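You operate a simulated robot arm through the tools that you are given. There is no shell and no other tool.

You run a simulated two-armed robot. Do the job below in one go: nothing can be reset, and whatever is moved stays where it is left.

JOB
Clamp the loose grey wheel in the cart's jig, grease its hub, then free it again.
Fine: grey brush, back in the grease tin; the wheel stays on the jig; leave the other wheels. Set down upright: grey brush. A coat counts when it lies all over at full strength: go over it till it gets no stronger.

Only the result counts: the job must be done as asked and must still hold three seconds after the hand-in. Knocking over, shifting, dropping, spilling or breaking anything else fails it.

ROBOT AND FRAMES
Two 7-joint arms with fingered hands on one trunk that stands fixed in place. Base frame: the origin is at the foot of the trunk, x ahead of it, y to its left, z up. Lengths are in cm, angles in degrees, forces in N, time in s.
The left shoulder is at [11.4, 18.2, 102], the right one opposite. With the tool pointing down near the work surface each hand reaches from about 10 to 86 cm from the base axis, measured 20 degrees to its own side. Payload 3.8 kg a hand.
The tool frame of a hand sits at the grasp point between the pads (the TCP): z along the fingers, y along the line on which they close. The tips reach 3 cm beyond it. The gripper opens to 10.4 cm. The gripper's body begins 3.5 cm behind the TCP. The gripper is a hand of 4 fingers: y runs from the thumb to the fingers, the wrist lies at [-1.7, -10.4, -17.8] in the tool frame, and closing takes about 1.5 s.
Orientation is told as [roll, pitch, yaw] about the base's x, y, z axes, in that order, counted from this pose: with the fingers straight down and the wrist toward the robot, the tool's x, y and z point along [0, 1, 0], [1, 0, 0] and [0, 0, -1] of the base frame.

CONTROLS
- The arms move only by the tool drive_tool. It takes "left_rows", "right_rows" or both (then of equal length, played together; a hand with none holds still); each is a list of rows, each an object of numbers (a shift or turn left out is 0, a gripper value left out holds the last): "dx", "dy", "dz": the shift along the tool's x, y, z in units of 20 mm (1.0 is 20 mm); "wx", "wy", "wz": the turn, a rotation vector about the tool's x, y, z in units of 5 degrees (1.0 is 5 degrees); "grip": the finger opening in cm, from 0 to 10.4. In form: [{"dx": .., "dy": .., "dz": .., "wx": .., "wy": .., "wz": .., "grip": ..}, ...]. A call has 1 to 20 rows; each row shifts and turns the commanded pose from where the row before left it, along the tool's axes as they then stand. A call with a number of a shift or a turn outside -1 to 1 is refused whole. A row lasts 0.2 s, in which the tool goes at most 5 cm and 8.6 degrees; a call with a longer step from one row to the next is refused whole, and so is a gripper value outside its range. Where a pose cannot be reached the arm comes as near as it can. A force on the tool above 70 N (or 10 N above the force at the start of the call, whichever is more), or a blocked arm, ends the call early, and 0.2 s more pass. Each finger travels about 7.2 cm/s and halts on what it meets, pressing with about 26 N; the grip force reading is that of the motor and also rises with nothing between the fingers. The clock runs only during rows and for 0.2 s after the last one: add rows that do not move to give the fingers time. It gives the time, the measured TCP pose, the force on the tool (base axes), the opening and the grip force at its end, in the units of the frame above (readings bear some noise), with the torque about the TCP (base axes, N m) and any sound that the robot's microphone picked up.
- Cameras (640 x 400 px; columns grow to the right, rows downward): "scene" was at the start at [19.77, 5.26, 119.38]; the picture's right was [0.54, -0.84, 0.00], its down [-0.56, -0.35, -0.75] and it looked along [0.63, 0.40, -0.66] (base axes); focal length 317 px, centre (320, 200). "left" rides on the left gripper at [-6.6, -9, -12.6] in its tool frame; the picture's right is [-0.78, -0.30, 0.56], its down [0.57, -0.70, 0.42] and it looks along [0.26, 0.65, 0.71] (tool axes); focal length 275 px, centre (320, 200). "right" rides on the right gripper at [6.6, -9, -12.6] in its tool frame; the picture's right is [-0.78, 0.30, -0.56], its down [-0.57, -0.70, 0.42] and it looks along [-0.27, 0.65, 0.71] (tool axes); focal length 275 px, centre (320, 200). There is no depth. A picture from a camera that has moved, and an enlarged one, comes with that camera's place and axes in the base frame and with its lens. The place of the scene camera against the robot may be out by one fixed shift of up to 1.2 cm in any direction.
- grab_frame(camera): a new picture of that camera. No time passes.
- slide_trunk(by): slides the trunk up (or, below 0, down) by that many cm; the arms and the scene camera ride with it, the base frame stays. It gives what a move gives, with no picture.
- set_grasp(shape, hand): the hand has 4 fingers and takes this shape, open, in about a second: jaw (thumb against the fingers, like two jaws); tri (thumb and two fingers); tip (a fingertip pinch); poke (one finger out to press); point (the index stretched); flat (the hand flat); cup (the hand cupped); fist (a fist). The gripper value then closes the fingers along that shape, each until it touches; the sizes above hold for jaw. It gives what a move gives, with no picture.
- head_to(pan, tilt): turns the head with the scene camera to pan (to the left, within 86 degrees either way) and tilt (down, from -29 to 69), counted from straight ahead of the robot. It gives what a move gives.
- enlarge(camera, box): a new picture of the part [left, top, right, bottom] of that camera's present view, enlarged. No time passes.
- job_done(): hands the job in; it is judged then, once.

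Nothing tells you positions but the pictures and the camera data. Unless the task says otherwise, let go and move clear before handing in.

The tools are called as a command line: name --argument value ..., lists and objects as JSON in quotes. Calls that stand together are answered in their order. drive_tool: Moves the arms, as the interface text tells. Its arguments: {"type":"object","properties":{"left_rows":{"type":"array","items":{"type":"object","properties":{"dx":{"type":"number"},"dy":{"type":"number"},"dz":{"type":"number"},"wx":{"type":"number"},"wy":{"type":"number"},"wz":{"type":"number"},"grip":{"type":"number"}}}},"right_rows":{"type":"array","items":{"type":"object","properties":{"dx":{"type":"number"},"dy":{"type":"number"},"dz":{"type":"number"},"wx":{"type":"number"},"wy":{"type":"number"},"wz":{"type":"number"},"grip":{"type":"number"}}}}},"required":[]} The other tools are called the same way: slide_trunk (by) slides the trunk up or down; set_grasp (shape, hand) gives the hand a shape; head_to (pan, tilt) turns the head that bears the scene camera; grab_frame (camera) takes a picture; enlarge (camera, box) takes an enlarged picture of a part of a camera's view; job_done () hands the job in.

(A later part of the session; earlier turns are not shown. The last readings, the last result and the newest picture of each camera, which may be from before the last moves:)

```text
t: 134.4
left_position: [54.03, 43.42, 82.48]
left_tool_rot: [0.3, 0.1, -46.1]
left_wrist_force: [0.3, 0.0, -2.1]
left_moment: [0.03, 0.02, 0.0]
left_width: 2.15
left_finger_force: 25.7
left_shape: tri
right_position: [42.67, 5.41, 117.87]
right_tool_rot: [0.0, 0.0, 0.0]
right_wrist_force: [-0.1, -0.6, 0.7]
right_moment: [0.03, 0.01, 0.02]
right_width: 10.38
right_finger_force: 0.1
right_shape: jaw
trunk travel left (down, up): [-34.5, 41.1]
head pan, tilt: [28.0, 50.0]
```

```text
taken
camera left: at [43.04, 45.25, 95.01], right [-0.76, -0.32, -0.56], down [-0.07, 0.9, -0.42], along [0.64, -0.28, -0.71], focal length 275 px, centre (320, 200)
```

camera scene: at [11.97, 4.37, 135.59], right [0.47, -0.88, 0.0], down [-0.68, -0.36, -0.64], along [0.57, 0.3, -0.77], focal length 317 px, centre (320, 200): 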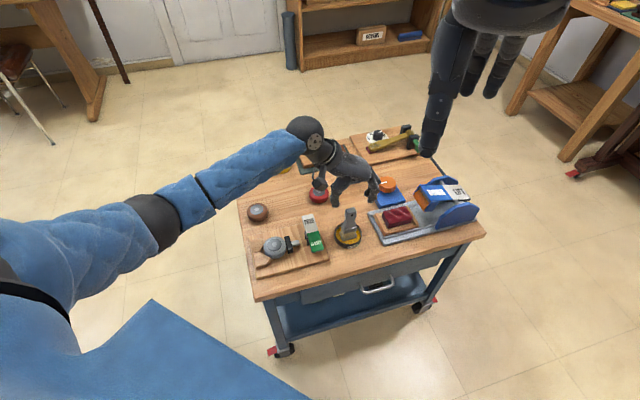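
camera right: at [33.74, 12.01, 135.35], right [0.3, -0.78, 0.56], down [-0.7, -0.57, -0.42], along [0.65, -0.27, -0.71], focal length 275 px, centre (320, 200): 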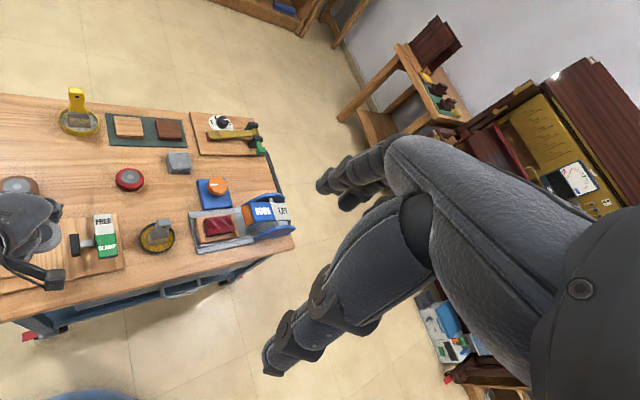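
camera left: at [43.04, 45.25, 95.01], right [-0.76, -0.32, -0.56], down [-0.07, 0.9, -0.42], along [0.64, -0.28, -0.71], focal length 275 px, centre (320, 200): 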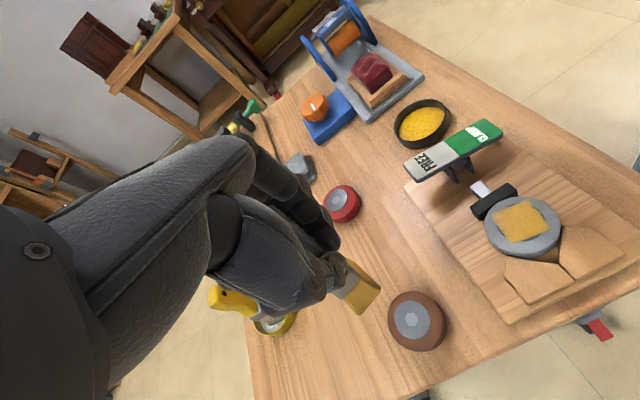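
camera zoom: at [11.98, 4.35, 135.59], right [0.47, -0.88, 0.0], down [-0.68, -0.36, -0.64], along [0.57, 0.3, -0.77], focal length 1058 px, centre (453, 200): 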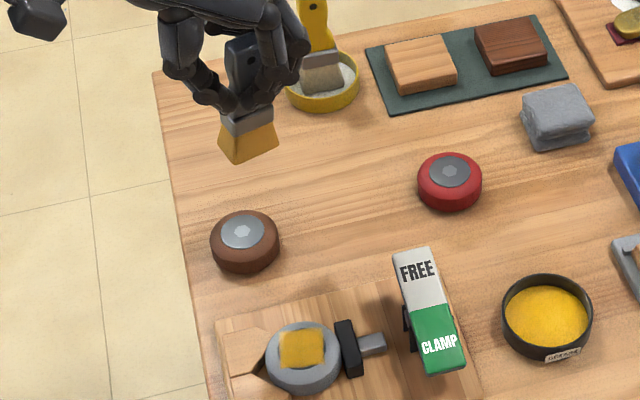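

enlarge --camera "left" --box '[220, 150, 440, 350]'

enlarge --camera "scene" --box '[275, 140, 325, 195]'

enlarge --camera "scene" --box '[260, 225, 310, 265]'

enlarge --camera "left" --box '[470, 170, 570, 270]'

```text
2.00 times, centred on (330, 250) of left
camera zoom: at [43.04, 45.25, 95.01], right [-0.76, -0.32, -0.56], down [-0.07, 0.9, -0.42], along [0.64, -0.28, -0.71], focal length 551 px, centre (300, 100)
```

zoom: 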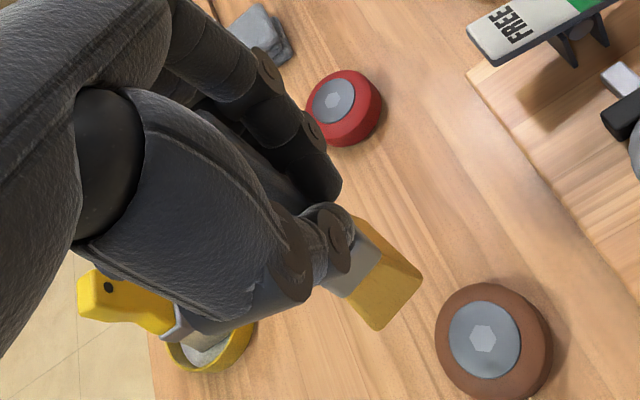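

```text
7.27 times, centred on (300, 168) of scene
camera zoom: at [11.98, 4.35, 135.59], right [0.47, -0.88, 0.0], down [-0.68, -0.36, -0.64], along [0.57, 0.3, -0.77], focal length 2309 px, centre (466, 436)
```

zoom: 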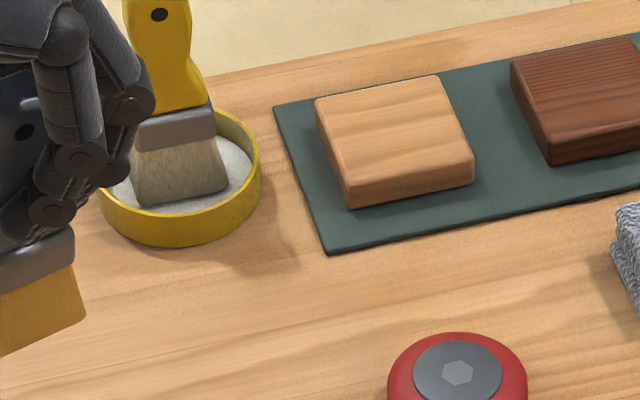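

```text
10.00 times, centred on (285, 245) of scene
camera zoom: at [11.98, 4.35, 135.59], right [0.47, -0.88, 0.0], down [-0.68, -0.36, -0.64], along [0.57, 0.3, -0.77], focal length 3174 px, centre (670, -250)
```

zoom: 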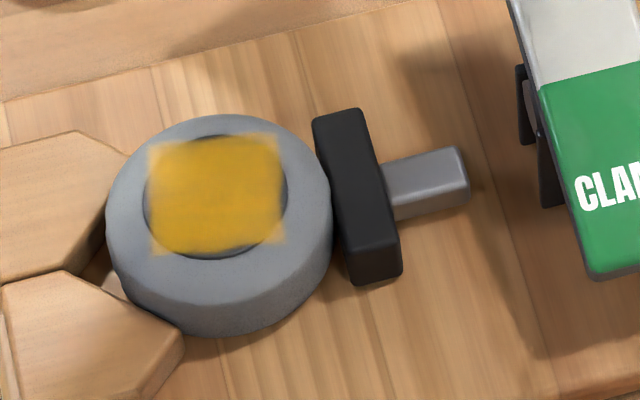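

```text
4.00 times, centred on (520, 220) of left
camera zoom: at [43.04, 45.25, 95.01], right [-0.76, -0.32, -0.56], down [-0.07, 0.9, -0.42], along [0.64, -0.28, -0.71], focal length 1101 px, centre (-480, 120)
```

zoom: 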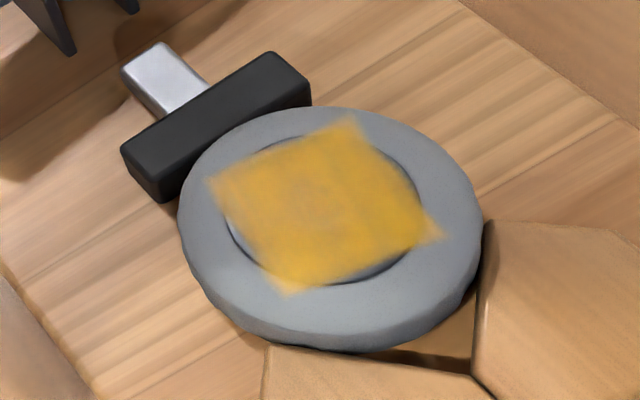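

Close up, the patch is a square with a few paler corners and edges, because the leaning brush only presses one edge. I'll tilt the hand about 9° so the brush hangs vertical again, then make more passes.

drive_tool --left_rows '[{"wx": -0.6}, {"wx": -0.6}, {"wx": -0.6}, {}]'

enlarge --camera "scene" --box '[225, 120, 325, 220]'

enlarge --camera "right" --box '[0, 120, 100, 220]'

enlarge --camera "left" --box '[220, 150, 440, 350]'

```text
t: 135.4
left_position: [53.95, 43.42, 82.48]
left_tool_rot: [0.3, -8.8, -46.1]
left_wrist_force: [0.0, -0.4, -0.4]
left_moment: [-0.01, -0.02, -0.02]
left_width: 2.17
left_finger_force: 25.9
left_shape: tri
right_position: [42.72, 5.36, 117.86]
right_tool_rot: [0.0, 0.0, 0.0]
right_wrist_force: [-0.7, 0.5, -0.9]
right_moment: [-0.05, -0.01, 0.0]
right_width: 10.38
right_finger_force: 0.1
right_shape: jaw
trunk travel left (down, up): [-34.5, 41.1]
head pan, tilt: [28.0, 50.0]
```

```text
4.00 times, centred on (275, 170) of scene
camera zoom: at [12.0, 4.35, 135.59], right [0.47, -0.88, 0.0], down [-0.68, -0.36, -0.64], along [0.57, 0.3, -0.77], focal length 1270 px, centre (500, 320)
```

zoom: 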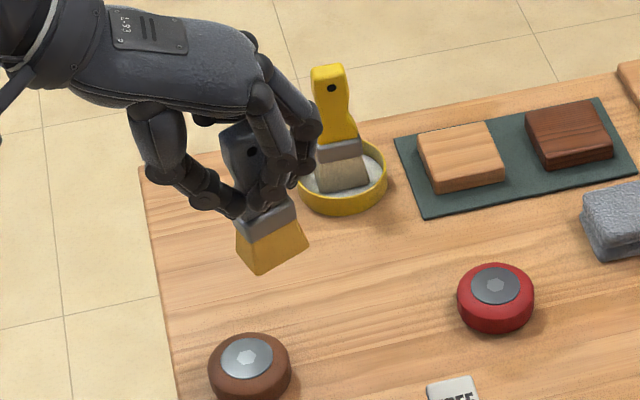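

```text
4.00 times, centred on (50, 170) of right
camera zoom: at [33.75, 11.99, 130.35], right [0.3, -0.78, 0.56], down [-0.7, -0.57, -0.42], along [0.65, -0.27, -0.71], focal length 1101 px, centre (1400, 320)
```

zoom: 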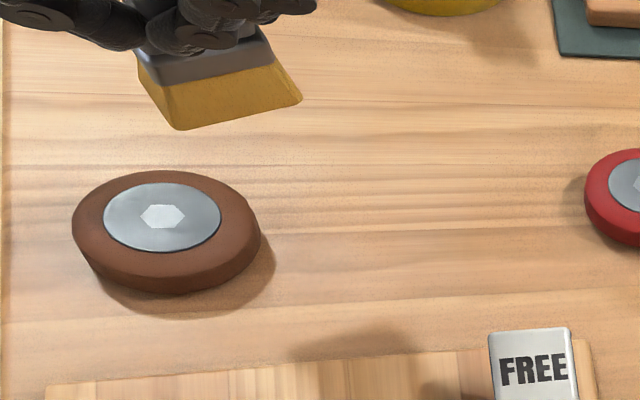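

```text
2.00 times, centred on (330, 250) of left
camera zoom: at [41.72, 46.6, 93.43], right [-0.7, -0.39, -0.6], down [-0.02, 0.85, -0.53], along [0.71, -0.35, -0.6], focal length 551 px, centre (300, 100)
```

zoom: 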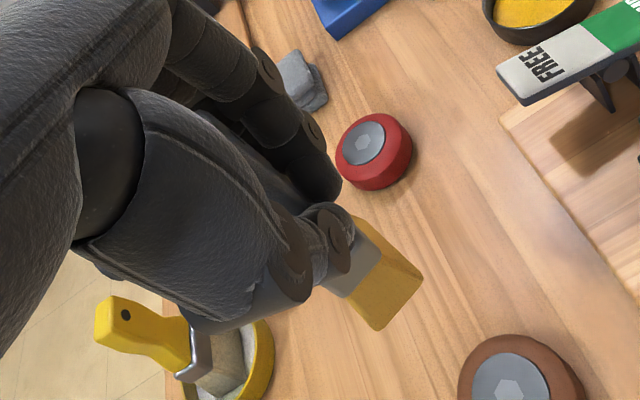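

The brush now hangs vertical. I'm moving back over the hub.

drive_tool --left_rows '[{"dx": -0.5}, {"dx": -0.9, "dy": -0.04}, {"dx": -0.9, "dy": -0.04}, {"dx": -0.9, "dy": -0.06}, {"dx": -0.9, "dy": -0.06}, {"dx": -0.9, "dy": -0.06}, {"dx": -0.9, "dy": -0.06}, {"dx": -0.9}, {"dx": -0.19}, {}]'

grab_frame --camera "left"

enlarge --camera "scene" --box '[235, 170, 325, 260]'

enlarge --camera "right" --box '[0, 180, 100, 260]'

```text
t: 137.6
left_position: [43.51, 34.19, 82.1]
left_tool_rot: [0.3, -9.0, -46.0]
left_wrist_force: [0.3, -0.4, -1.5]
left_moment: [-0.01, 0.0, -0.03]
left_width: 2.18
left_finger_force: 25.7
left_shape: tri
right_position: [42.71, 5.42, 117.88]
right_tool_rot: [-0.1, 0.0, 0.1]
right_wrist_force: [0.3, 0.0, -0.3]
right_moment: [0.0, 0.06, -0.02]
right_width: 10.35
right_finger_force: 0.0
right_shape: jaw
trunk travel left (down, up): [-34.5, 41.1]
head pan, tilt: [28.0, 50.0]
```

```text
taken
camera left: at [31.21, 37.4, 93.1], right [-0.7, -0.39, -0.6], down [-0.02, 0.85, -0.52], along [0.71, -0.35, -0.6], focal length 275 px, centre (320, 200)
```

left: 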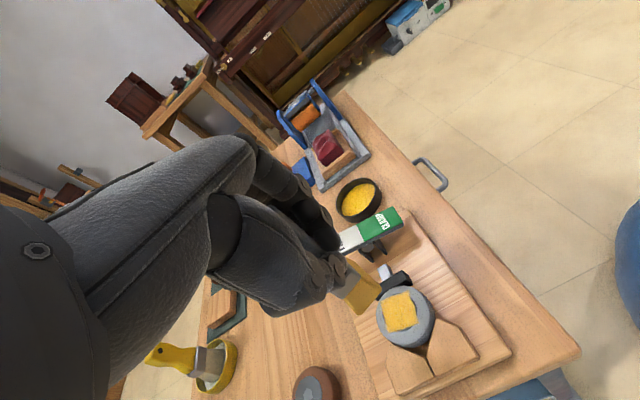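

```text
4.44 times, centred on (280, 215) of scene
camera zoom: at [11.98, 4.35, 135.59], right [0.47, -0.88, 0.0], down [-0.68, -0.36, -0.64], along [0.57, 0.3, -0.77], focal length 1411 px, centre (498, 133)
```

zoom: 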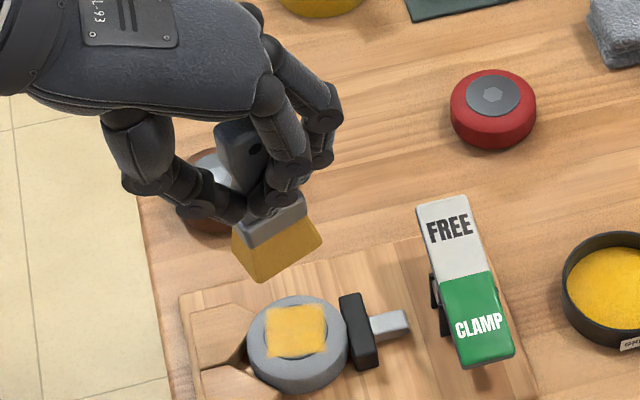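

```text
5.00 times, centred on (50, 220) of right
camera zoom: at [33.73, 11.99, 130.36], right [0.3, -0.78, 0.56], down [-0.7, -0.57, -0.42], along [0.65, -0.27, -0.71], focal length 1376 px, centre (1670, 100)
```

zoom: 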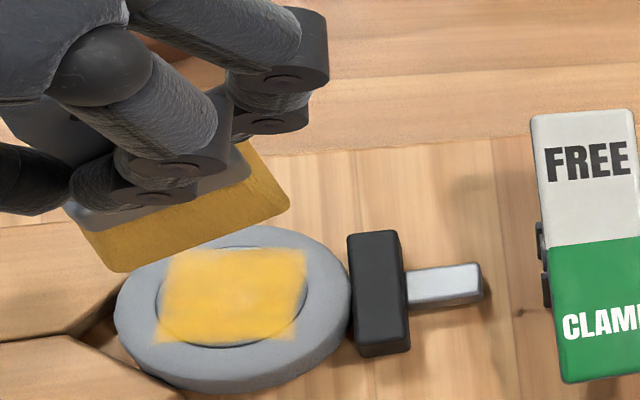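

drive_tool --left_rows '[{"dz": 0.692, "dy": -0.107}, {"dz": 0.692, "dy": -0.107}, {"dz": 0.692, "dy": -0.107}, {"dz": 0.692, "dy": -0.107}, {"dz": 0.59, "dy": -0.09}, {}]'

enlarge --camera "scene" --box '[235, 190, 325, 270]'

enlarge --camera "left" --box '[280, 200, 480, 380]'

```text
t: 139.0
left_position: [43.48, 34.11, 75.28]
left_tool_rot: [0.3, -8.9, -46.1]
left_wrist_force: [0.2, -0.6, -1.0]
left_moment: [0.0, 0.01, 0.0]
left_width: 2.15
left_finger_force: 26.3
left_shape: tri
right_position: [42.69, 5.27, 117.85]
right_tool_rot: [0.1, 0.0, 0.0]
right_wrist_force: [0.9, -0.1, 0.1]
right_moment: [0.0, 0.01, 0.01]
right_width: 10.36
right_finger_force: 0.1
right_shape: jaw
trunk travel left (down, up): [-34.5, 41.1]
head pan, tilt: [28.0, 50.0]
```

```text
5.00 times, centred on (280, 230) of scene
camera zoom: at [11.99, 4.35, 135.59], right [0.47, -0.88, 0.0], down [-0.68, -0.36, -0.64], along [0.57, 0.3, -0.77], focal length 1587 px, centre (520, 50)
```

zoom: 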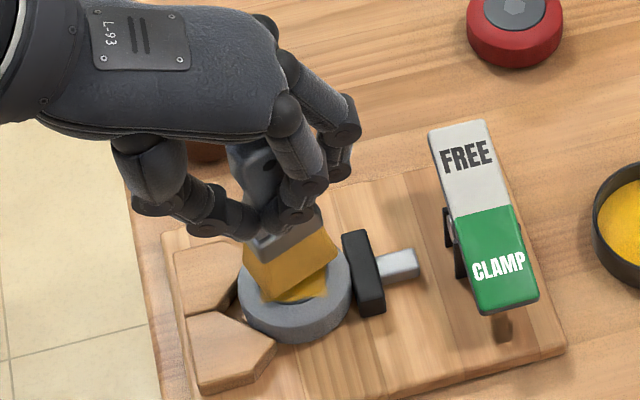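

```text
2.22 times, centred on (380, 290) of left
camera zoom: at [31.17, 37.23, 86.33], right [-0.7, -0.39, -0.6], down [-0.02, 0.85, -0.53], along [0.71, -0.35, -0.6], focal length 612 px, centre (187, 0)
```

zoom: 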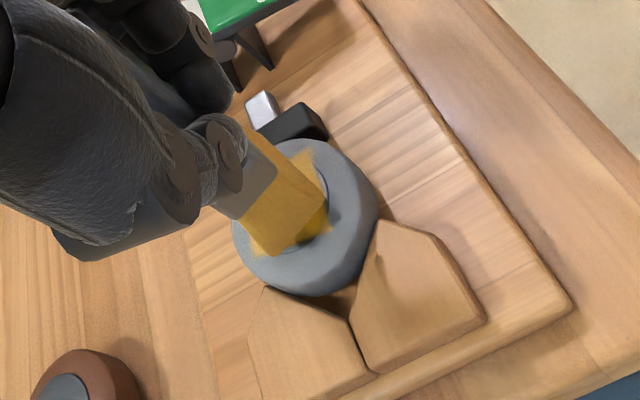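

drive_tool --left_rows '[{"dz": 0.15, "dy": -0.023}, {"dz": 0.1, "dy": -0.015}, {"dz": 0.08, "dy": -0.012}, {}]'

```text
t: 140.0
left_position: [43.48, 34.11, 74.79]
left_tool_rot: [0.3, -8.9, -46.0]
left_wrist_force: [0.1, 0.9, -0.2]
left_moment: [-0.01, 0.03, 0.06]
left_width: 2.16
left_finger_force: 26.2
left_shape: tri
right_position: [42.76, 5.49, 117.88]
right_tool_rot: [0.0, 0.0, 0.1]
right_wrist_force: [-0.4, 1.1, 0.0]
right_moment: [0.02, -0.01, 0.04]
right_width: 10.38
right_finger_force: 0.2
right_shape: jaw
trunk travel left (down, up): [-34.5, 41.1]
head pan, tilt: [28.0, 50.0]
```

drive_tool --left_rows '[{"dz": 0.06}, {"dx": -0.4}, {"dx": -0.4}, {"dy": -0.445, "dz": -0.069}, {"dx": 0.4}, {"dx": 0.4}, {"dx": 0.4}, {"dx": 0.4}, {"dy": 0.296, "dz": 0.046}, {"dx": -0.4}, {"dx": -0.4}, {"dx": -0.4}, {"dx": -0.4}, {"dy": 0.296, "dz": 0.046}, {"dx": 0.4}, {"dx": 0.4}, {"dx": 0.4}, {"dx": 0.4}, {"dy": 0.296, "dz": 0.046}, {"dx": -0.4}]'

enlarge --camera "scene" --box '[235, 190, 325, 270]'

```text
t: 144.2
left_position: [44.74, 34.22, 74.75]
left_tool_rot: [0.3, -8.9, -46.1]
left_wrist_force: [-0.1, -1.2, -1.0]
left_moment: [0.01, -0.04, 0.02]
left_width: 2.16
left_finger_force: 26.2
left_shape: tri
right_position: [42.61, 5.49, 117.94]
right_tool_rot: [-0.1, 0.0, -0.1]
right_wrist_force: [-0.2, -1.3, 0.0]
right_moment: [0.0, -0.02, 0.02]
right_width: 10.34
right_finger_force: 0.1
right_shape: jaw
trunk travel left (down, up): [-34.5, 41.1]
head pan, tilt: [28.0, 50.0]
```

```text
5.00 times, centred on (280, 230) of scene
camera zoom: at [11.96, 4.35, 135.59], right [0.47, -0.88, 0.0], down [-0.68, -0.36, -0.64], along [0.57, 0.3, -0.77], focal length 1587 px, centre (520, 50)
```

zoom: 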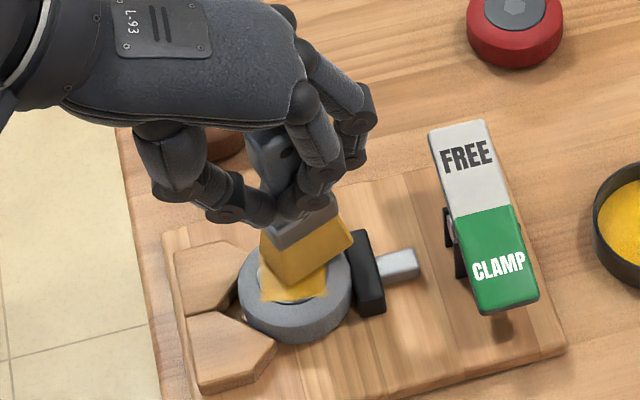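

Contact is lost at this spot. I'm lowering a bit and repeating with a light press.

drive_tool --left_rows '[{"dz": 0.1, "dy": -0.015}, {"dz": 0.06}, {}]'

```text
t: 145.0
left_position: [44.81, 33.96, 74.67]
left_tool_rot: [0.4, -8.9, -46.1]
left_wrist_force: [-0.5, 0.7, 5.3]
left_moment: [0.08, 0.08, 0.0]
left_width: 2.16
left_finger_force: 26.1
left_shape: tri
right_position: [42.68, 5.35, 117.95]
right_tool_rot: [0.0, 0.0, 0.0]
right_wrist_force: [0.2, 0.0, -0.5]
right_moment: [0.0, 0.0, 0.03]
right_width: 10.37
right_finger_force: 0.1
right_shape: jaw
trunk travel left (down, up): [-34.5, 41.1]
head pan, tilt: [28.0, 50.0]
```

drive_tool --left_rows '[{"dx": -0.4}, {"dx": -0.4}, {"dx": -0.4}, {"dy": -0.296, "dz": -0.046}, {"dx": 0.4}, {"dx": 0.4}, {"dx": 0.4}, {"dx": 0.4}, {"dy": -0.296, "dz": -0.046}, {"dx": -0.4}, {"dx": -0.4}, {"dx": -0.4}, {"dx": -0.4}, {"dy": -0.296, "dz": -0.046}, {"dx": 0.4}, {"dx": 0.4}, {"dx": 0.4}, {"dx": 0.4}]'

drive_tool --left_rows '[{"dx": -0.4}, {"dx": -0.4}, {"dx": -0.4}, {"dx": -0.4}, {"dy": 0.296, "dz": 0.046}, {"dx": 0.4}, {"dx": 0.4}, {"dx": 0.4}, {"dx": 0.4}, {"dy": 0.296, "dz": 0.046}, {"dx": -0.4}, {"dx": -0.4}, {"dx": -0.4}, {"dx": -0.4}, {"dy": 0.296, "dz": 0.046}, {"dx": 0.4}, {"dx": 0.4}, {"dx": 0.4}, {"dx": 0.4}]'

enlarge --camera "scene" --box '[235, 190, 325, 270]'

enlarge --camera "left" --box '[280, 200, 480, 380]'

```text
t: 148.8
left_position: [44.04, 35.78, 74.51]
left_tool_rot: [0.3, -8.9, -46.1]
left_wrist_force: [-3.1, -0.8, 6.2]
left_moment: [-0.09, 0.26, 0.0]
left_width: 2.14
left_finger_force: 26.2
left_shape: tri
right_position: [42.61, 5.49, 117.84]
right_tool_rot: [0.0, -0.1, 0.0]
right_wrist_force: [0.9, 1.0, 0.0]
right_moment: [0.0, 0.03, 0.0]
right_width: 10.37
right_finger_force: 0.0
right_shape: jaw
trunk travel left (down, up): [-34.5, 41.1]
head pan, tilt: [28.0, 50.0]
```

```text
t: 152.8
left_position: [45.07, 34.47, 74.52]
left_tool_rot: [0.2, -9.1, -46.3]
left_wrist_force: [-11.5, -3.4, 20.3]
left_moment: [-0.4, 0.56, -0.07]
left_width: 2.39
left_finger_force: 25.8
left_shape: tri
right_position: [42.43, 5.34, 117.96]
right_tool_rot: [0.1, -0.1, 0.0]
right_wrist_force: [0.4, 0.7, 0.4]
right_moment: [-0.02, 0.02, -0.02]
right_width: 10.36
right_finger_force: 0.1
right_shape: jaw
trunk travel left (down, up): [-34.5, 41.1]
head pan, tilt: [28.0, 50.0]
```

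```text
5.00 times, centred on (280, 230) of scene
camera zoom: at [11.71, 4.18, 135.63], right [0.47, -0.88, 0.0], down [-0.68, -0.36, -0.64], along [0.57, 0.3, -0.76], focal length 1587 px, centre (520, 50)
```

zoom: 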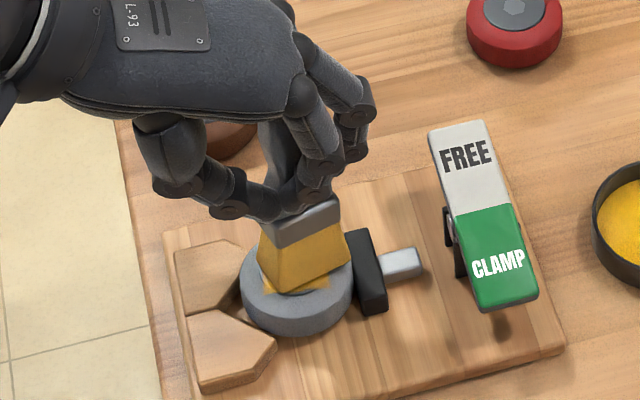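

```text
2.22 times, centred on (380, 290) of left
camera zoom: at [32.83, 37.63, 85.48], right [-0.7, -0.39, -0.6], down [-0.02, 0.85, -0.53], along [0.71, -0.36, -0.6], focal length 612 px, centre (187, 0)
```

zoom: 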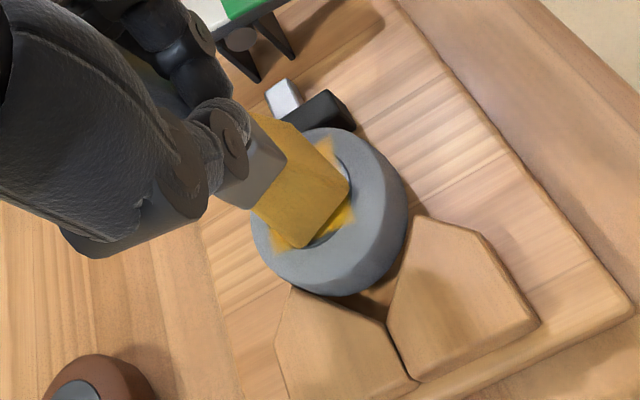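

Side force rose, so the brush may be touching the clamp bar at that offset. I'm lifting and inspecting.

drive_tool --left_rows '[{"dz": -0.3, "dx": -0.2, "dy": -0.1}, {"dz": -0.5}, {"dz": -0.6}, {"dz": -0.6}, {"dz": -0.3, "dx": 0.6}, {"dx": 0.9}, {"dx": 0.9}, {"dx": 0.9}, {}]'

enlarge --camera "scene" --box '[235, 160, 325, 260]'

enlarge --camera "left" --box '[220, 150, 520, 390]'

enlarge --camera "right" --box '[0, 190, 80, 260]'

```text
t: 154.8
left_position: [49.19, 39.63, 79.05]
left_tool_rot: [0.3, -8.9, -46.1]
left_wrist_force: [0.7, -0.3, -1.2]
left_moment: [0.0, 0.03, -0.03]
left_width: 2.1
left_finger_force: 26.1
left_shape: tri
right_position: [42.7, 5.34, 117.93]
right_tool_rot: [0.0, 0.0, 0.0]
right_wrist_force: [-0.2, 0.7, 0.4]
right_moment: [0.0, 0.0, 0.02]
right_width: 10.37
right_finger_force: 0.1
right_shape: jaw
trunk travel left (down, up): [-34.5, 41.1]
head pan, tilt: [28.0, 50.0]
```

```text
4.00 times, centred on (280, 210) of scene
camera zoom: at [11.96, 4.35, 135.59], right [0.47, -0.88, 0.0], down [-0.68, -0.36, -0.64], along [0.57, 0.3, -0.77], focal length 1270 px, centre (480, 160)
```

zoom: 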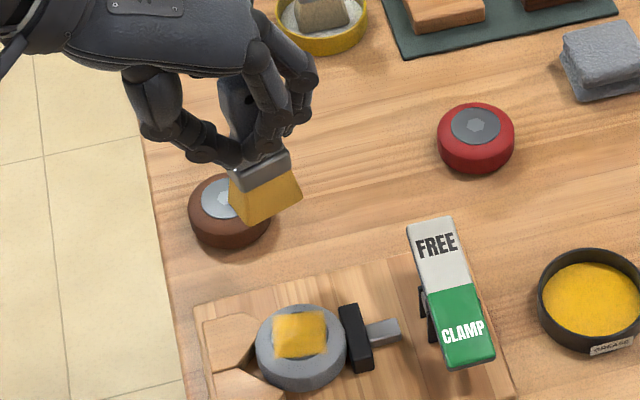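

```text
1.67 times, centred on (370, 270) of left
camera zoom: at [36.99, 42.85, 90.08], right [-0.7, -0.39, -0.6], down [-0.02, 0.85, -0.52], along [0.71, -0.36, -0.6], focal length 459 px, centre (237, 83)
```

zoom: 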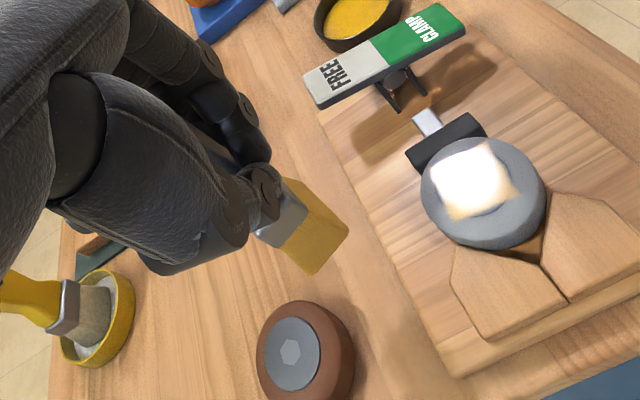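

```text
5.71 times, centred on (40, 225) of right
camera zoom: at [33.71, 11.99, 130.37], right [0.3, -0.78, 0.56], down [-0.7, -0.57, -0.42], along [0.65, -0.27, -0.71], focal length 1573 px, centre (1920, 57)
```

zoom: 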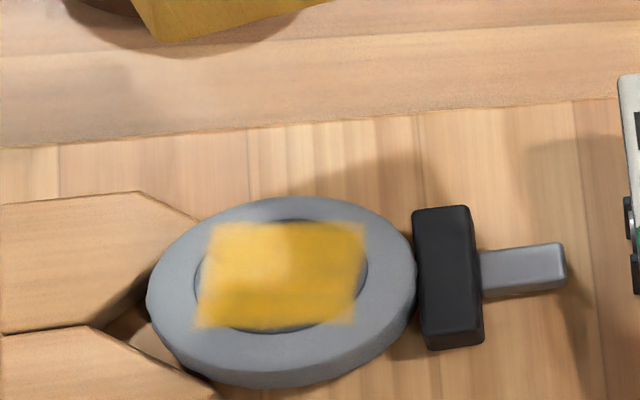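

enlarge --camera "scene" --box '[262, 222, 312, 262]'

enlarge --camera "right" --box '[10, 208, 58, 244]'

enlarge --camera "left" --box '[400, 220, 500, 300]'

```text
10.00 times, centred on (287, 242) of scene
camera zoom: at [11.96, 4.35, 135.59], right [0.47, -0.88, 0.0], down [-0.68, -0.36, -0.64], along [0.57, 0.3, -0.77], focal length 3174 px, centre (650, -220)
```

zoom: 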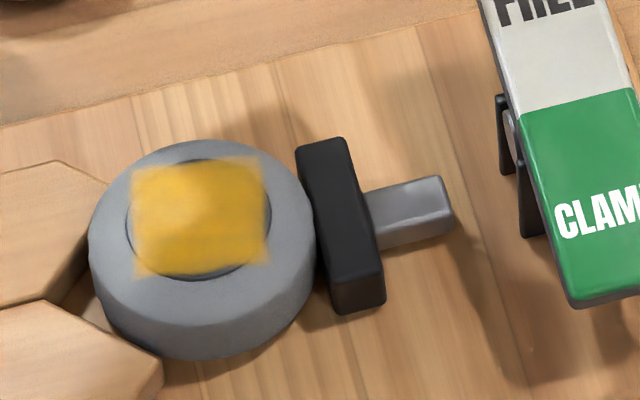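

```text
11.11 times, centred on (34, 226) of right
camera zoom: at [33.71, 11.99, 130.37], right [0.3, -0.78, 0.56], down [-0.7, -0.57, -0.42], along [0.65, -0.27, -0.71], focal length 3059 px, centre (3498, -89)
```

zoom: 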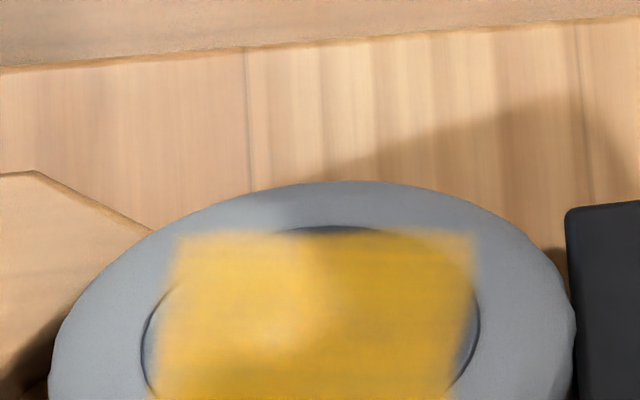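

```text
5.00 times, centred on (450, 260) of left
camera zoom: at [36.99, 42.85, 90.08], right [-0.7, -0.39, -0.6], down [-0.02, 0.85, -0.52], along [0.71, -0.36, -0.6], focal length 1376 px, centre (-330, -100)
```

zoom: 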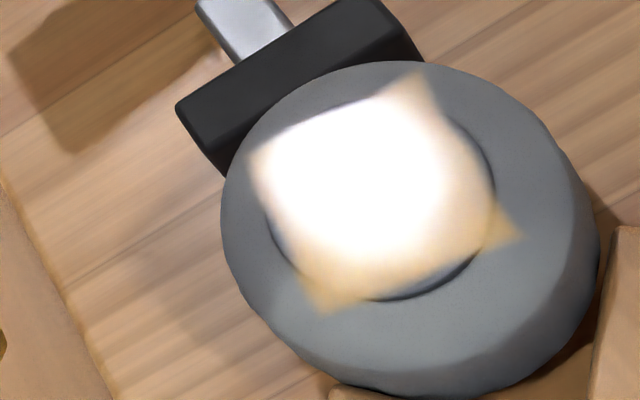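

Only the V-side and near corner look paler now. I'm going back for targeted passes over that side, staying clear of the bar.

drive_tool --left_rows '[{"dx": -0.88, "dy": -0.06}, {"dx": -0.88, "dy": -0.06}, {"dx": -0.88, "dy": -0.06}, {"dx": -0.88, "dy": -0.06}, {"dx": -0.76, "dy": -0.06}, {"dz": 0.6, "dy": -0.09}, {"dz": 0.6, "dy": -0.09}, {"dz": 0.5, "dy": -0.08}, {"dz": 0.3, "dy": -0.045}, {}]'

enlarge --camera "scene" --box '[235, 190, 325, 270]'

```text
t: 157.0
left_position: [42.57, 34.02, 74.88]
left_tool_rot: [0.2, -8.9, -46.1]
left_wrist_force: [-0.7, -0.5, -1.5]
left_moment: [0.02, 0.03, 0.01]
left_width: 2.13
left_finger_force: 26.5
left_shape: tri
right_position: [42.77, 5.45, 117.83]
right_tool_rot: [0.0, 0.0, 0.0]
right_wrist_force: [0.2, -0.1, 0.5]
right_moment: [0.02, 0.03, -0.02]
right_width: 10.36
right_finger_force: 0.1
right_shape: jaw
trunk travel left (down, up): [-34.5, 41.1]
head pan, tilt: [28.0, 50.0]
```

```text
5.00 times, centred on (280, 230) of scene
camera zoom: at [11.99, 4.35, 135.59], right [0.47, -0.88, 0.0], down [-0.68, -0.36, -0.64], along [0.57, 0.3, -0.77], focal length 1587 px, centre (520, 50)
```

zoom: 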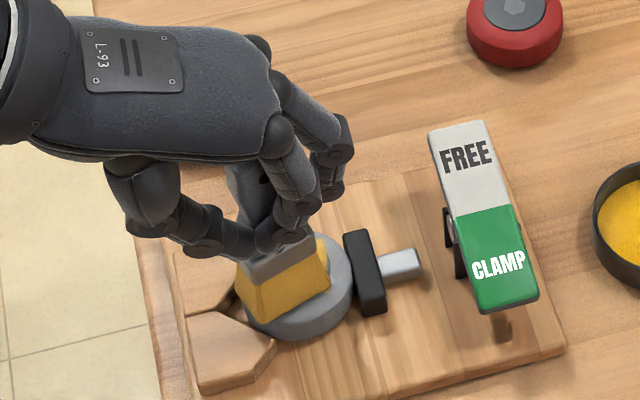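

drive_tool --left_rows '[{"dz": 0.1, "dy": -0.015}, {"dz": 0.08, "dy": -0.012}, {}]'

```text
t: 157.8
left_position: [42.64, 34.02, 74.55]
left_tool_rot: [0.4, -9.0, -46.1]
left_wrist_force: [-0.9, -0.1, 3.4]
left_moment: [-0.04, 0.02, -0.02]
left_width: 2.09
left_finger_force: 25.9
left_shape: tri
right_position: [42.72, 5.35, 117.96]
right_tool_rot: [0.0, 0.1, 0.0]
right_wrist_force: [0.7, -1.0, 0.2]
right_moment: [0.01, 0.0, 0.02]
right_width: 10.36
right_finger_force: 0.0
right_shape: jaw
trunk travel left (down, up): [-34.5, 41.1]
head pan, tilt: [28.0, 50.0]
```

drive_tool --left_rows '[{"dx": -0.3}, {"dx": -0.3}, {"dy": -0.395, "dz": -0.055}, {"dx": 0.33}, {"dx": 0.33}, {"dx": 0.33}, {"dx": 0.33}, {"dy": 0.198, "dz": 0.031}, {"dx": -0.33}, {"dx": -0.33}, {"dx": -0.33}, {"dx": -0.33}, {"dy": 0.198, "dz": 0.031}, {"dx": 0.33}, {"dx": 0.33}, {"dx": 0.33}, {"dx": 0.33}, {"dy": 0.198, "dz": 0.031}, {"dx": -0.33}, {"dx": -0.33}]'

drive_tool --left_rows '[{"dx": -0.33}, {"dx": -0.33}, {"dy": -0.198, "dz": -0.03}, {"dx": 0.33}, {"dx": 0.33}, {"dx": 0.33}, {"dx": 0.33}, {"dy": -0.198, "dz": -0.03}, {"dx": -0.33}, {"dx": -0.33}, {"dx": -0.33}, {"dx": -0.33}, {"dy": -0.198, "dz": -0.03}, {"dx": 0.33}, {"dx": 0.33}, {"dx": 0.33}, {"dx": 0.33}, {"dx": -0.33}, {"dx": -0.33}, {"dx": -0.33}]'

drive_tool --left_rows '[{"dz": -0.4}, {"dz": -0.6}, {"dz": -0.6}, {"dz": -0.4}, {"dx": 0.8}, {"dx": 0.9}, {"dx": 0.9}, {"dx": 0.9}, {"dx": 0.9}, {"dx": 0.9}, {}]'

enlarge --camera "scene" --box '[262, 222, 312, 262]'

enlarge --camera "scene" --box '[235, 140, 325, 240]'

enlarge --camera "right" --box '[0, 190, 80, 260]'

grab_frame --camera "left"

```text
t: 162.0
left_position: [43.07, 33.8, 74.52]
left_tool_rot: [0.3, -8.9, -46.2]
left_wrist_force: [-3.0, 1.1, 6.4]
left_moment: [0.05, 0.11, 0.01]
left_width: 2.14
left_finger_force: 25.9
left_shape: tri
right_position: [42.75, 5.28, 117.82]
right_tool_rot: [-0.1, 0.0, 0.1]
right_wrist_force: [0.6, 0.4, 0.4]
right_moment: [0.02, 0.01, 0.0]
right_width: 10.35
right_finger_force: 0.0
right_shape: jaw
trunk travel left (down, up): [-34.5, 41.1]
head pan, tilt: [28.0, 50.0]
```

```text
t: 166.2
left_position: [41.56, 34.5, 74.6]
left_tool_rot: [0.4, -8.9, -46.1]
left_wrist_force: [1.0, 0.9, 2.2]
left_moment: [0.02, -0.12, 0.02]
left_width: 2.15
left_finger_force: 25.8
left_shape: tri
right_position: [42.8, 5.44, 117.76]
right_tool_rot: [0.0, 0.0, 0.0]
right_wrist_force: [0.5, 0.8, 0.3]
right_moment: [-0.02, 0.0, 0.01]
right_width: 10.37
right_finger_force: 0.1
right_shape: jaw
trunk travel left (down, up): [-34.5, 41.1]
head pan, tilt: [28.0, 50.0]
```

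```text
t: 168.6
left_position: [48.91, 42.23, 78.37]
left_tool_rot: [0.3, -8.9, -46.2]
left_wrist_force: [0.7, -0.2, -2.1]
left_moment: [0.02, 0.0, -0.02]
left_width: 2.12
left_finger_force: 26.1
left_shape: tri
right_position: [42.68, 5.45, 117.91]
right_tool_rot: [0.0, -0.1, 0.1]
right_wrist_force: [-0.3, 0.3, -0.4]
right_moment: [-0.03, 0.0, 0.01]
right_width: 10.37
right_finger_force: 0.1
right_shape: jaw
trunk travel left (down, up): [-34.5, 41.1]
head pan, tilt: [28.0, 50.0]
```

```text
10.00 times, centred on (287, 242) of scene
camera zoom: at [11.97, 4.35, 135.59], right [0.47, -0.88, 0.0], down [-0.68, -0.36, -0.64], along [0.57, 0.3, -0.77], focal length 3174 px, centre (650, -220)
```

zoom: 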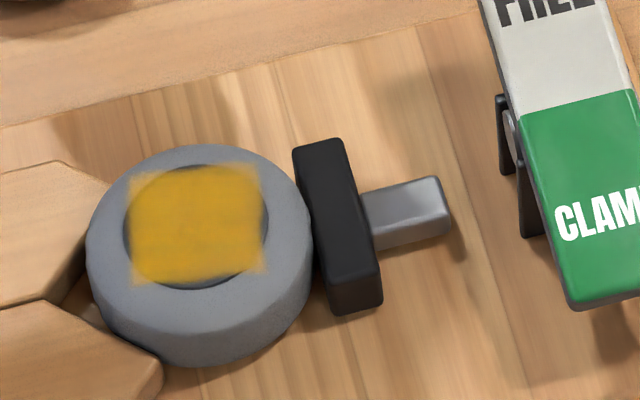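

```text
4.00 times, centred on (280, 190) of scene
camera zoom: at [11.97, 4.35, 135.59], right [0.47, -0.88, 0.0], down [-0.68, -0.36, -0.64], along [0.57, 0.3, -0.77], focal length 1270 px, centre (480, 240)
```

zoom: 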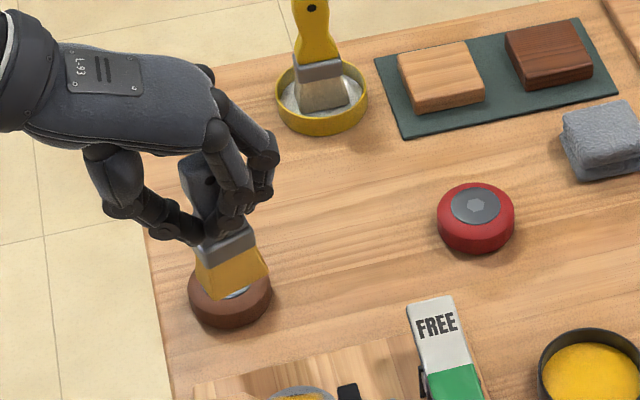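

```text
5.71 times, centred on (40, 225) of right
camera zoom: at [33.72, 11.99, 130.36], right [0.3, -0.78, 0.56], down [-0.7, -0.57, -0.42], along [0.65, -0.27, -0.71], focal length 1573 px, centre (1920, 57)
```

zoom: 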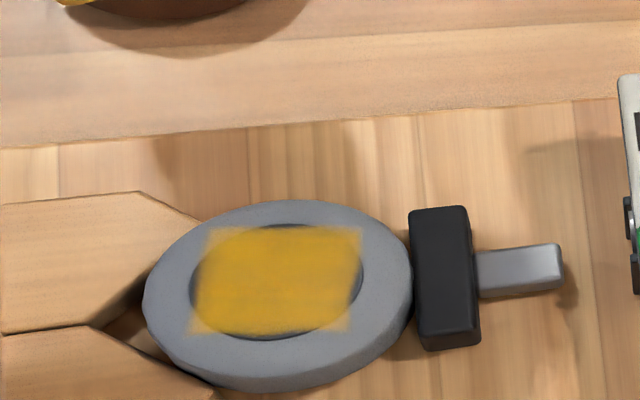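

```text
taken
camera left: at [36.61, 45.4, 89.33], right [-0.7, -0.39, -0.6], down [-0.02, 0.85, -0.52], along [0.71, -0.35, -0.6], focal length 275 px, centre (320, 200)
```

left: 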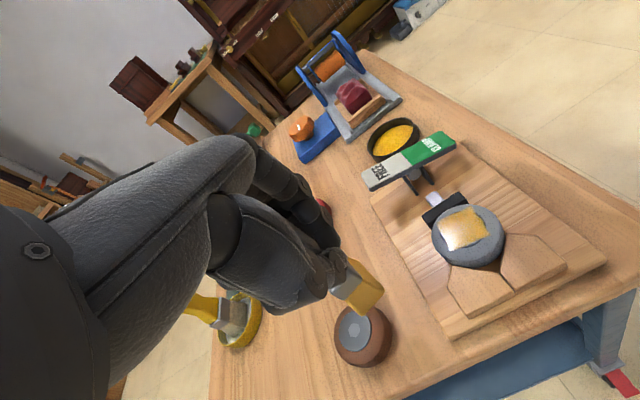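

The coat now looks uniformly deep from both views. I'll zoom once more from the left camera to compare.

enlarge --camera "left" --box '[420, 190, 520, 280]'

enlarge --camera "right" --box '[14, 212, 54, 238]'

enlarge --camera "scene" --box '[268, 234, 298, 256]'

```text
4.44 times, centred on (470, 235) of left
camera zoom: at [36.61, 45.4, 89.33], right [-0.7, -0.39, -0.6], down [-0.02, 0.85, -0.52], along [0.71, -0.35, -0.6], focal length 1224 px, centre (-347, 44)
```

zoom: 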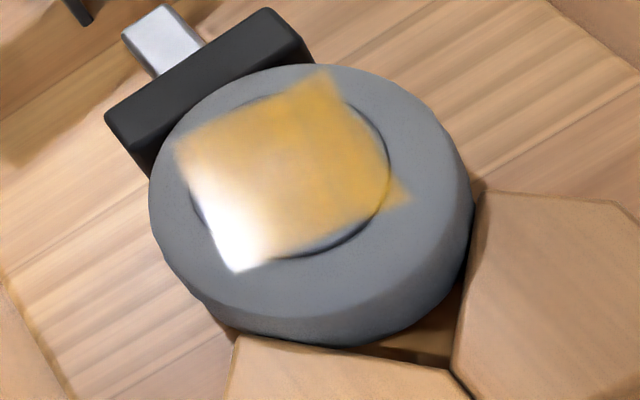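

```text
15.38 times, centred on (34, 225) of right
camera zoom: at [33.72, 11.99, 130.36], right [0.3, -0.78, 0.56], down [-0.7, -0.57, -0.42], along [0.65, -0.27, -0.71], focal length 4235 px, centre (4720, -185)
```

zoom: 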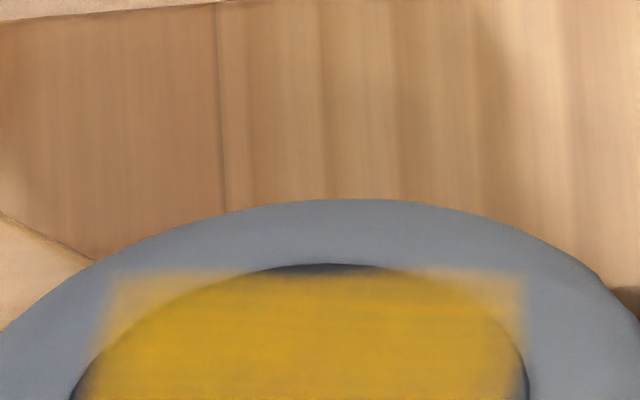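

```text
16.00 times, centred on (283, 245) of scene
camera zoom: at [11.97, 4.35, 135.59], right [0.47, -0.88, 0.0], down [-0.68, -0.36, -0.64], along [0.57, 0.3, -0.77], focal length 5079 px, centre (912, -520)
```

zoom: 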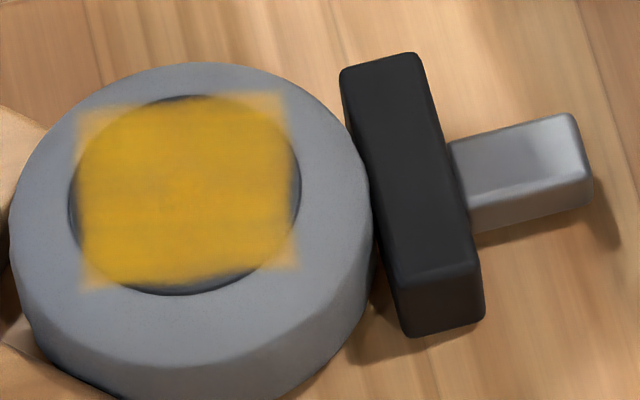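

The hub disc itself is evenly gold; the pale corners lie on the tyre beyond the hub rim. For certainty I'll do one more light full pass and compare.

drive_tool --left_rows '[{"dx": -0.78, "dy": 0.15, "dz": 0.02}, {"dx": -0.78, "dy": 0.15, "dz": 0.02}, {"dx": -0.78, "dy": 0.15, "dz": 0.02}, {"dx": -0.78, "dy": 0.15, "dz": 0.02}, {"dx": -0.78, "dy": 0.15, "dz": 0.03}, {"dx": -0.78, "dy": 0.144, "dz": 0.03}, {"dz": 0.6, "dy": -0.09}, {"dz": 0.6, "dy": -0.09}, {"dz": 0.45, "dy": -0.07}, {"dz": 0.2, "dy": -0.03}, {}]'

```text
t: 171.0
left_position: [43.46, 34.29, 74.75]
left_tool_rot: [0.3, -9.0, -46.0]
left_wrist_force: [0.4, 0.3, -0.2]
left_moment: [0.02, 0.0, -0.02]
left_width: 2.14
left_finger_force: 26.3
left_shape: tri
right_position: [42.66, 5.37, 118.04]
right_tool_rot: [0.1, 0.0, 0.0]
right_wrist_force: [-0.4, -0.2, -0.6]
right_moment: [0.0, 0.0, -0.02]
right_width: 10.35
right_finger_force: 0.0
right_shape: jaw
trunk travel left (down, up): [-34.5, 41.1]
head pan, tilt: [28.0, 50.0]
```

drive_tool --left_rows '[{"dz": 0.1, "dy": -0.015}, {"dx": -0.4}, {"dx": -0.4}, {"dy": -0.296, "dz": -0.046}, {"dx": 0.4}, {"dx": 0.4}, {"dx": 0.4}, {"dx": 0.4}, {"dy": 0.296, "dz": 0.046}, {"dx": -0.4}, {"dx": -0.4}, {"dx": -0.4}, {"dx": -0.4}, {"dy": 0.198, "dz": 0.03}, {"dx": 0.4}, {"dx": 0.4}, {"dx": 0.4}, {"dx": 0.4}, {"dx": -0.4}, {"dx": -0.4}]'

drive_tool --left_rows '[{"dx": -0.4}, {"dx": -0.4}, {"dy": -0.296, "dz": -0.046}, {"dx": 0.4}, {"dx": 0.4}, {"dx": 0.4}, {"dx": 0.4}, {"dy": -0.296, "dz": -0.046}, {"dx": -0.4}, {"dx": -0.4}, {"dx": -0.4}, {"dx": -0.4}, {"dx": 0.4}, {"dx": 0.4}, {"dz": -0.4}, {"dz": -0.6}, {"dz": -0.6}, {"dz": -0.6}, {"dz": -0.5}, {}]'

drive_tool --left_rows '[{"dx": 0.6}, {"dx": 0.9}, {"dx": 0.9}, {"dx": 0.9}, {"dx": 0.5}, {}]'

enlarge --camera "scene" --box '[268, 234, 298, 256]'

enlarge --camera "scene" --box '[235, 140, 325, 260]'

enlarge --camera "right" --box '[0, 190, 80, 260]'

enlarge --camera "left" --box '[220, 150, 520, 390]'

```text
t: 175.2
left_position: [43.62, 33.97, 74.57]
left_tool_rot: [0.3, -8.9, -46.1]
left_wrist_force: [0.4, -0.5, 0.1]
left_moment: [0.02, -0.01, 0.0]
left_width: 1.68
left_finger_force: 26.4
left_shape: tri
right_position: [42.68, 5.42, 117.77]
right_tool_rot: [0.1, 0.0, -0.1]
right_wrist_force: [-0.4, 0.4, -0.4]
right_moment: [0.02, 0.03, 0.01]
right_width: 10.38
right_finger_force: 0.0
right_shape: jaw
trunk travel left (down, up): [-34.5, 41.1]
head pan, tilt: [28.0, 50.0]
```

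```text
t: 179.4
left_position: [42.18, 35.62, 79.77]
left_tool_rot: [0.3, -8.8, -46.2]
left_wrist_force: [0.1, 0.0, 0.5]
left_moment: [-0.02, 0.01, -0.06]
left_width: 1.69
left_finger_force: 26.0
left_shape: tri
right_position: [42.71, 5.39, 117.86]
right_tool_rot: [0.0, 0.0, -0.1]
right_wrist_force: [0.1, 0.8, 0.1]
right_moment: [0.0, 0.01, -0.02]
right_width: 10.38
right_finger_force: 0.0
right_shape: jaw
trunk travel left (down, up): [-34.5, 41.1]
head pan, tilt: [28.0, 50.0]
```

```text
t: 180.8
left_position: [47.57, 40.73, 79.83]
left_tool_rot: [0.3, -8.9, -46.1]
left_wrist_force: [-0.1, 0.0, 0.3]
left_moment: [0.04, 0.0, -0.01]
left_width: 1.68
left_finger_force: 26.0
left_shape: tri
right_position: [42.64, 5.41, 117.99]
right_tool_rot: [0.0, 0.1, 0.0]
right_wrist_force: [-0.2, -0.4, 0.1]
right_moment: [-0.01, -0.01, 0.01]
right_width: 10.34
right_finger_force: 0.0
right_shape: jaw
trunk travel left (down, up): [-34.5, 41.1]
head pan, tilt: [28.0, 50.0]
```

```text
16.00 times, centred on (283, 245) of scene
camera zoom: at [11.98, 4.35, 135.59], right [0.47, -0.88, 0.0], down [-0.68, -0.36, -0.64], along [0.57, 0.3, -0.77], focal length 5079 px, centre (912, -520)
```

zoom: 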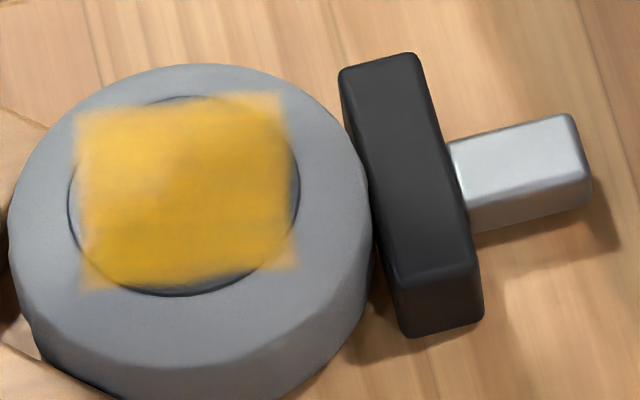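

```text
3.33 times, centred on (280, 200) of scene
camera zoom: at [11.98, 4.35, 135.59], right [0.47, -0.88, 0.0], down [-0.68, -0.36, -0.64], along [0.57, 0.3, -0.77], focal length 1058 px, centre (453, 200)
```

zoom: 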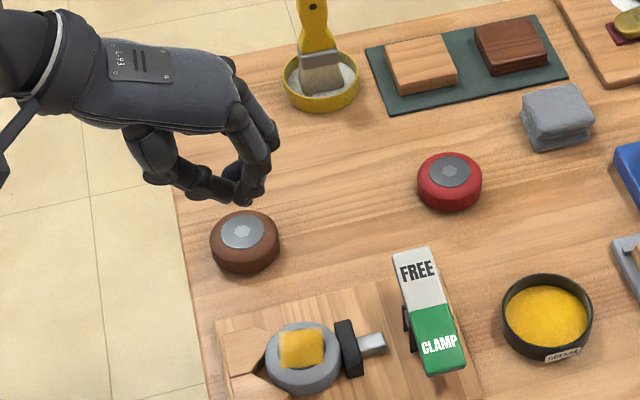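

```text
5.71 times, centred on (40, 225) of right
camera zoom: at [33.72, 11.99, 130.36], right [0.3, -0.78, 0.56], down [-0.7, -0.57, -0.42], along [0.65, -0.27, -0.71], focal length 1573 px, centre (1920, 57)
```

zoom: 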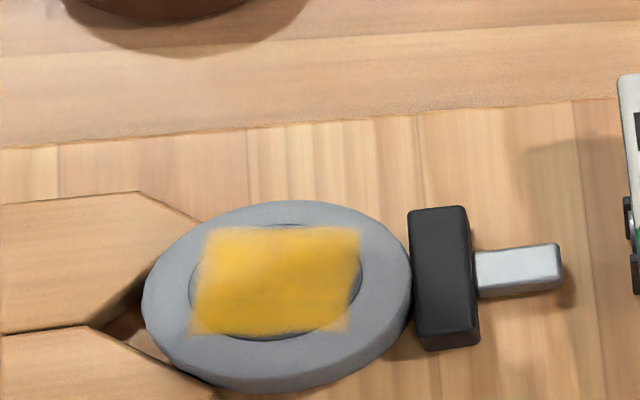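

```text
1.67 times, centred on (370, 270) of left
camera zoom: at [35.35, 43.94, 90.75], right [-0.7, -0.39, -0.6], down [-0.02, 0.85, -0.53], along [0.71, -0.36, -0.6], focal length 459 px, centre (237, 83)
```

zoom: 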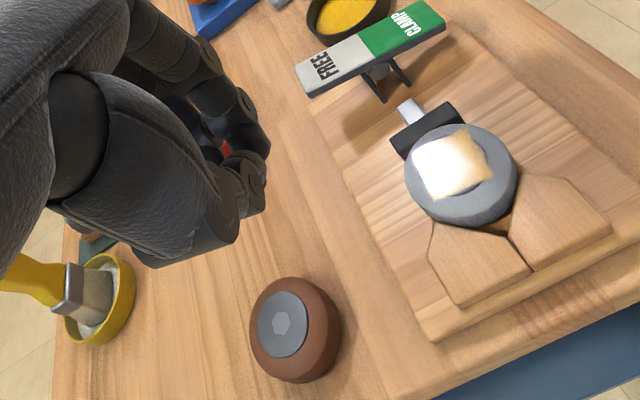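

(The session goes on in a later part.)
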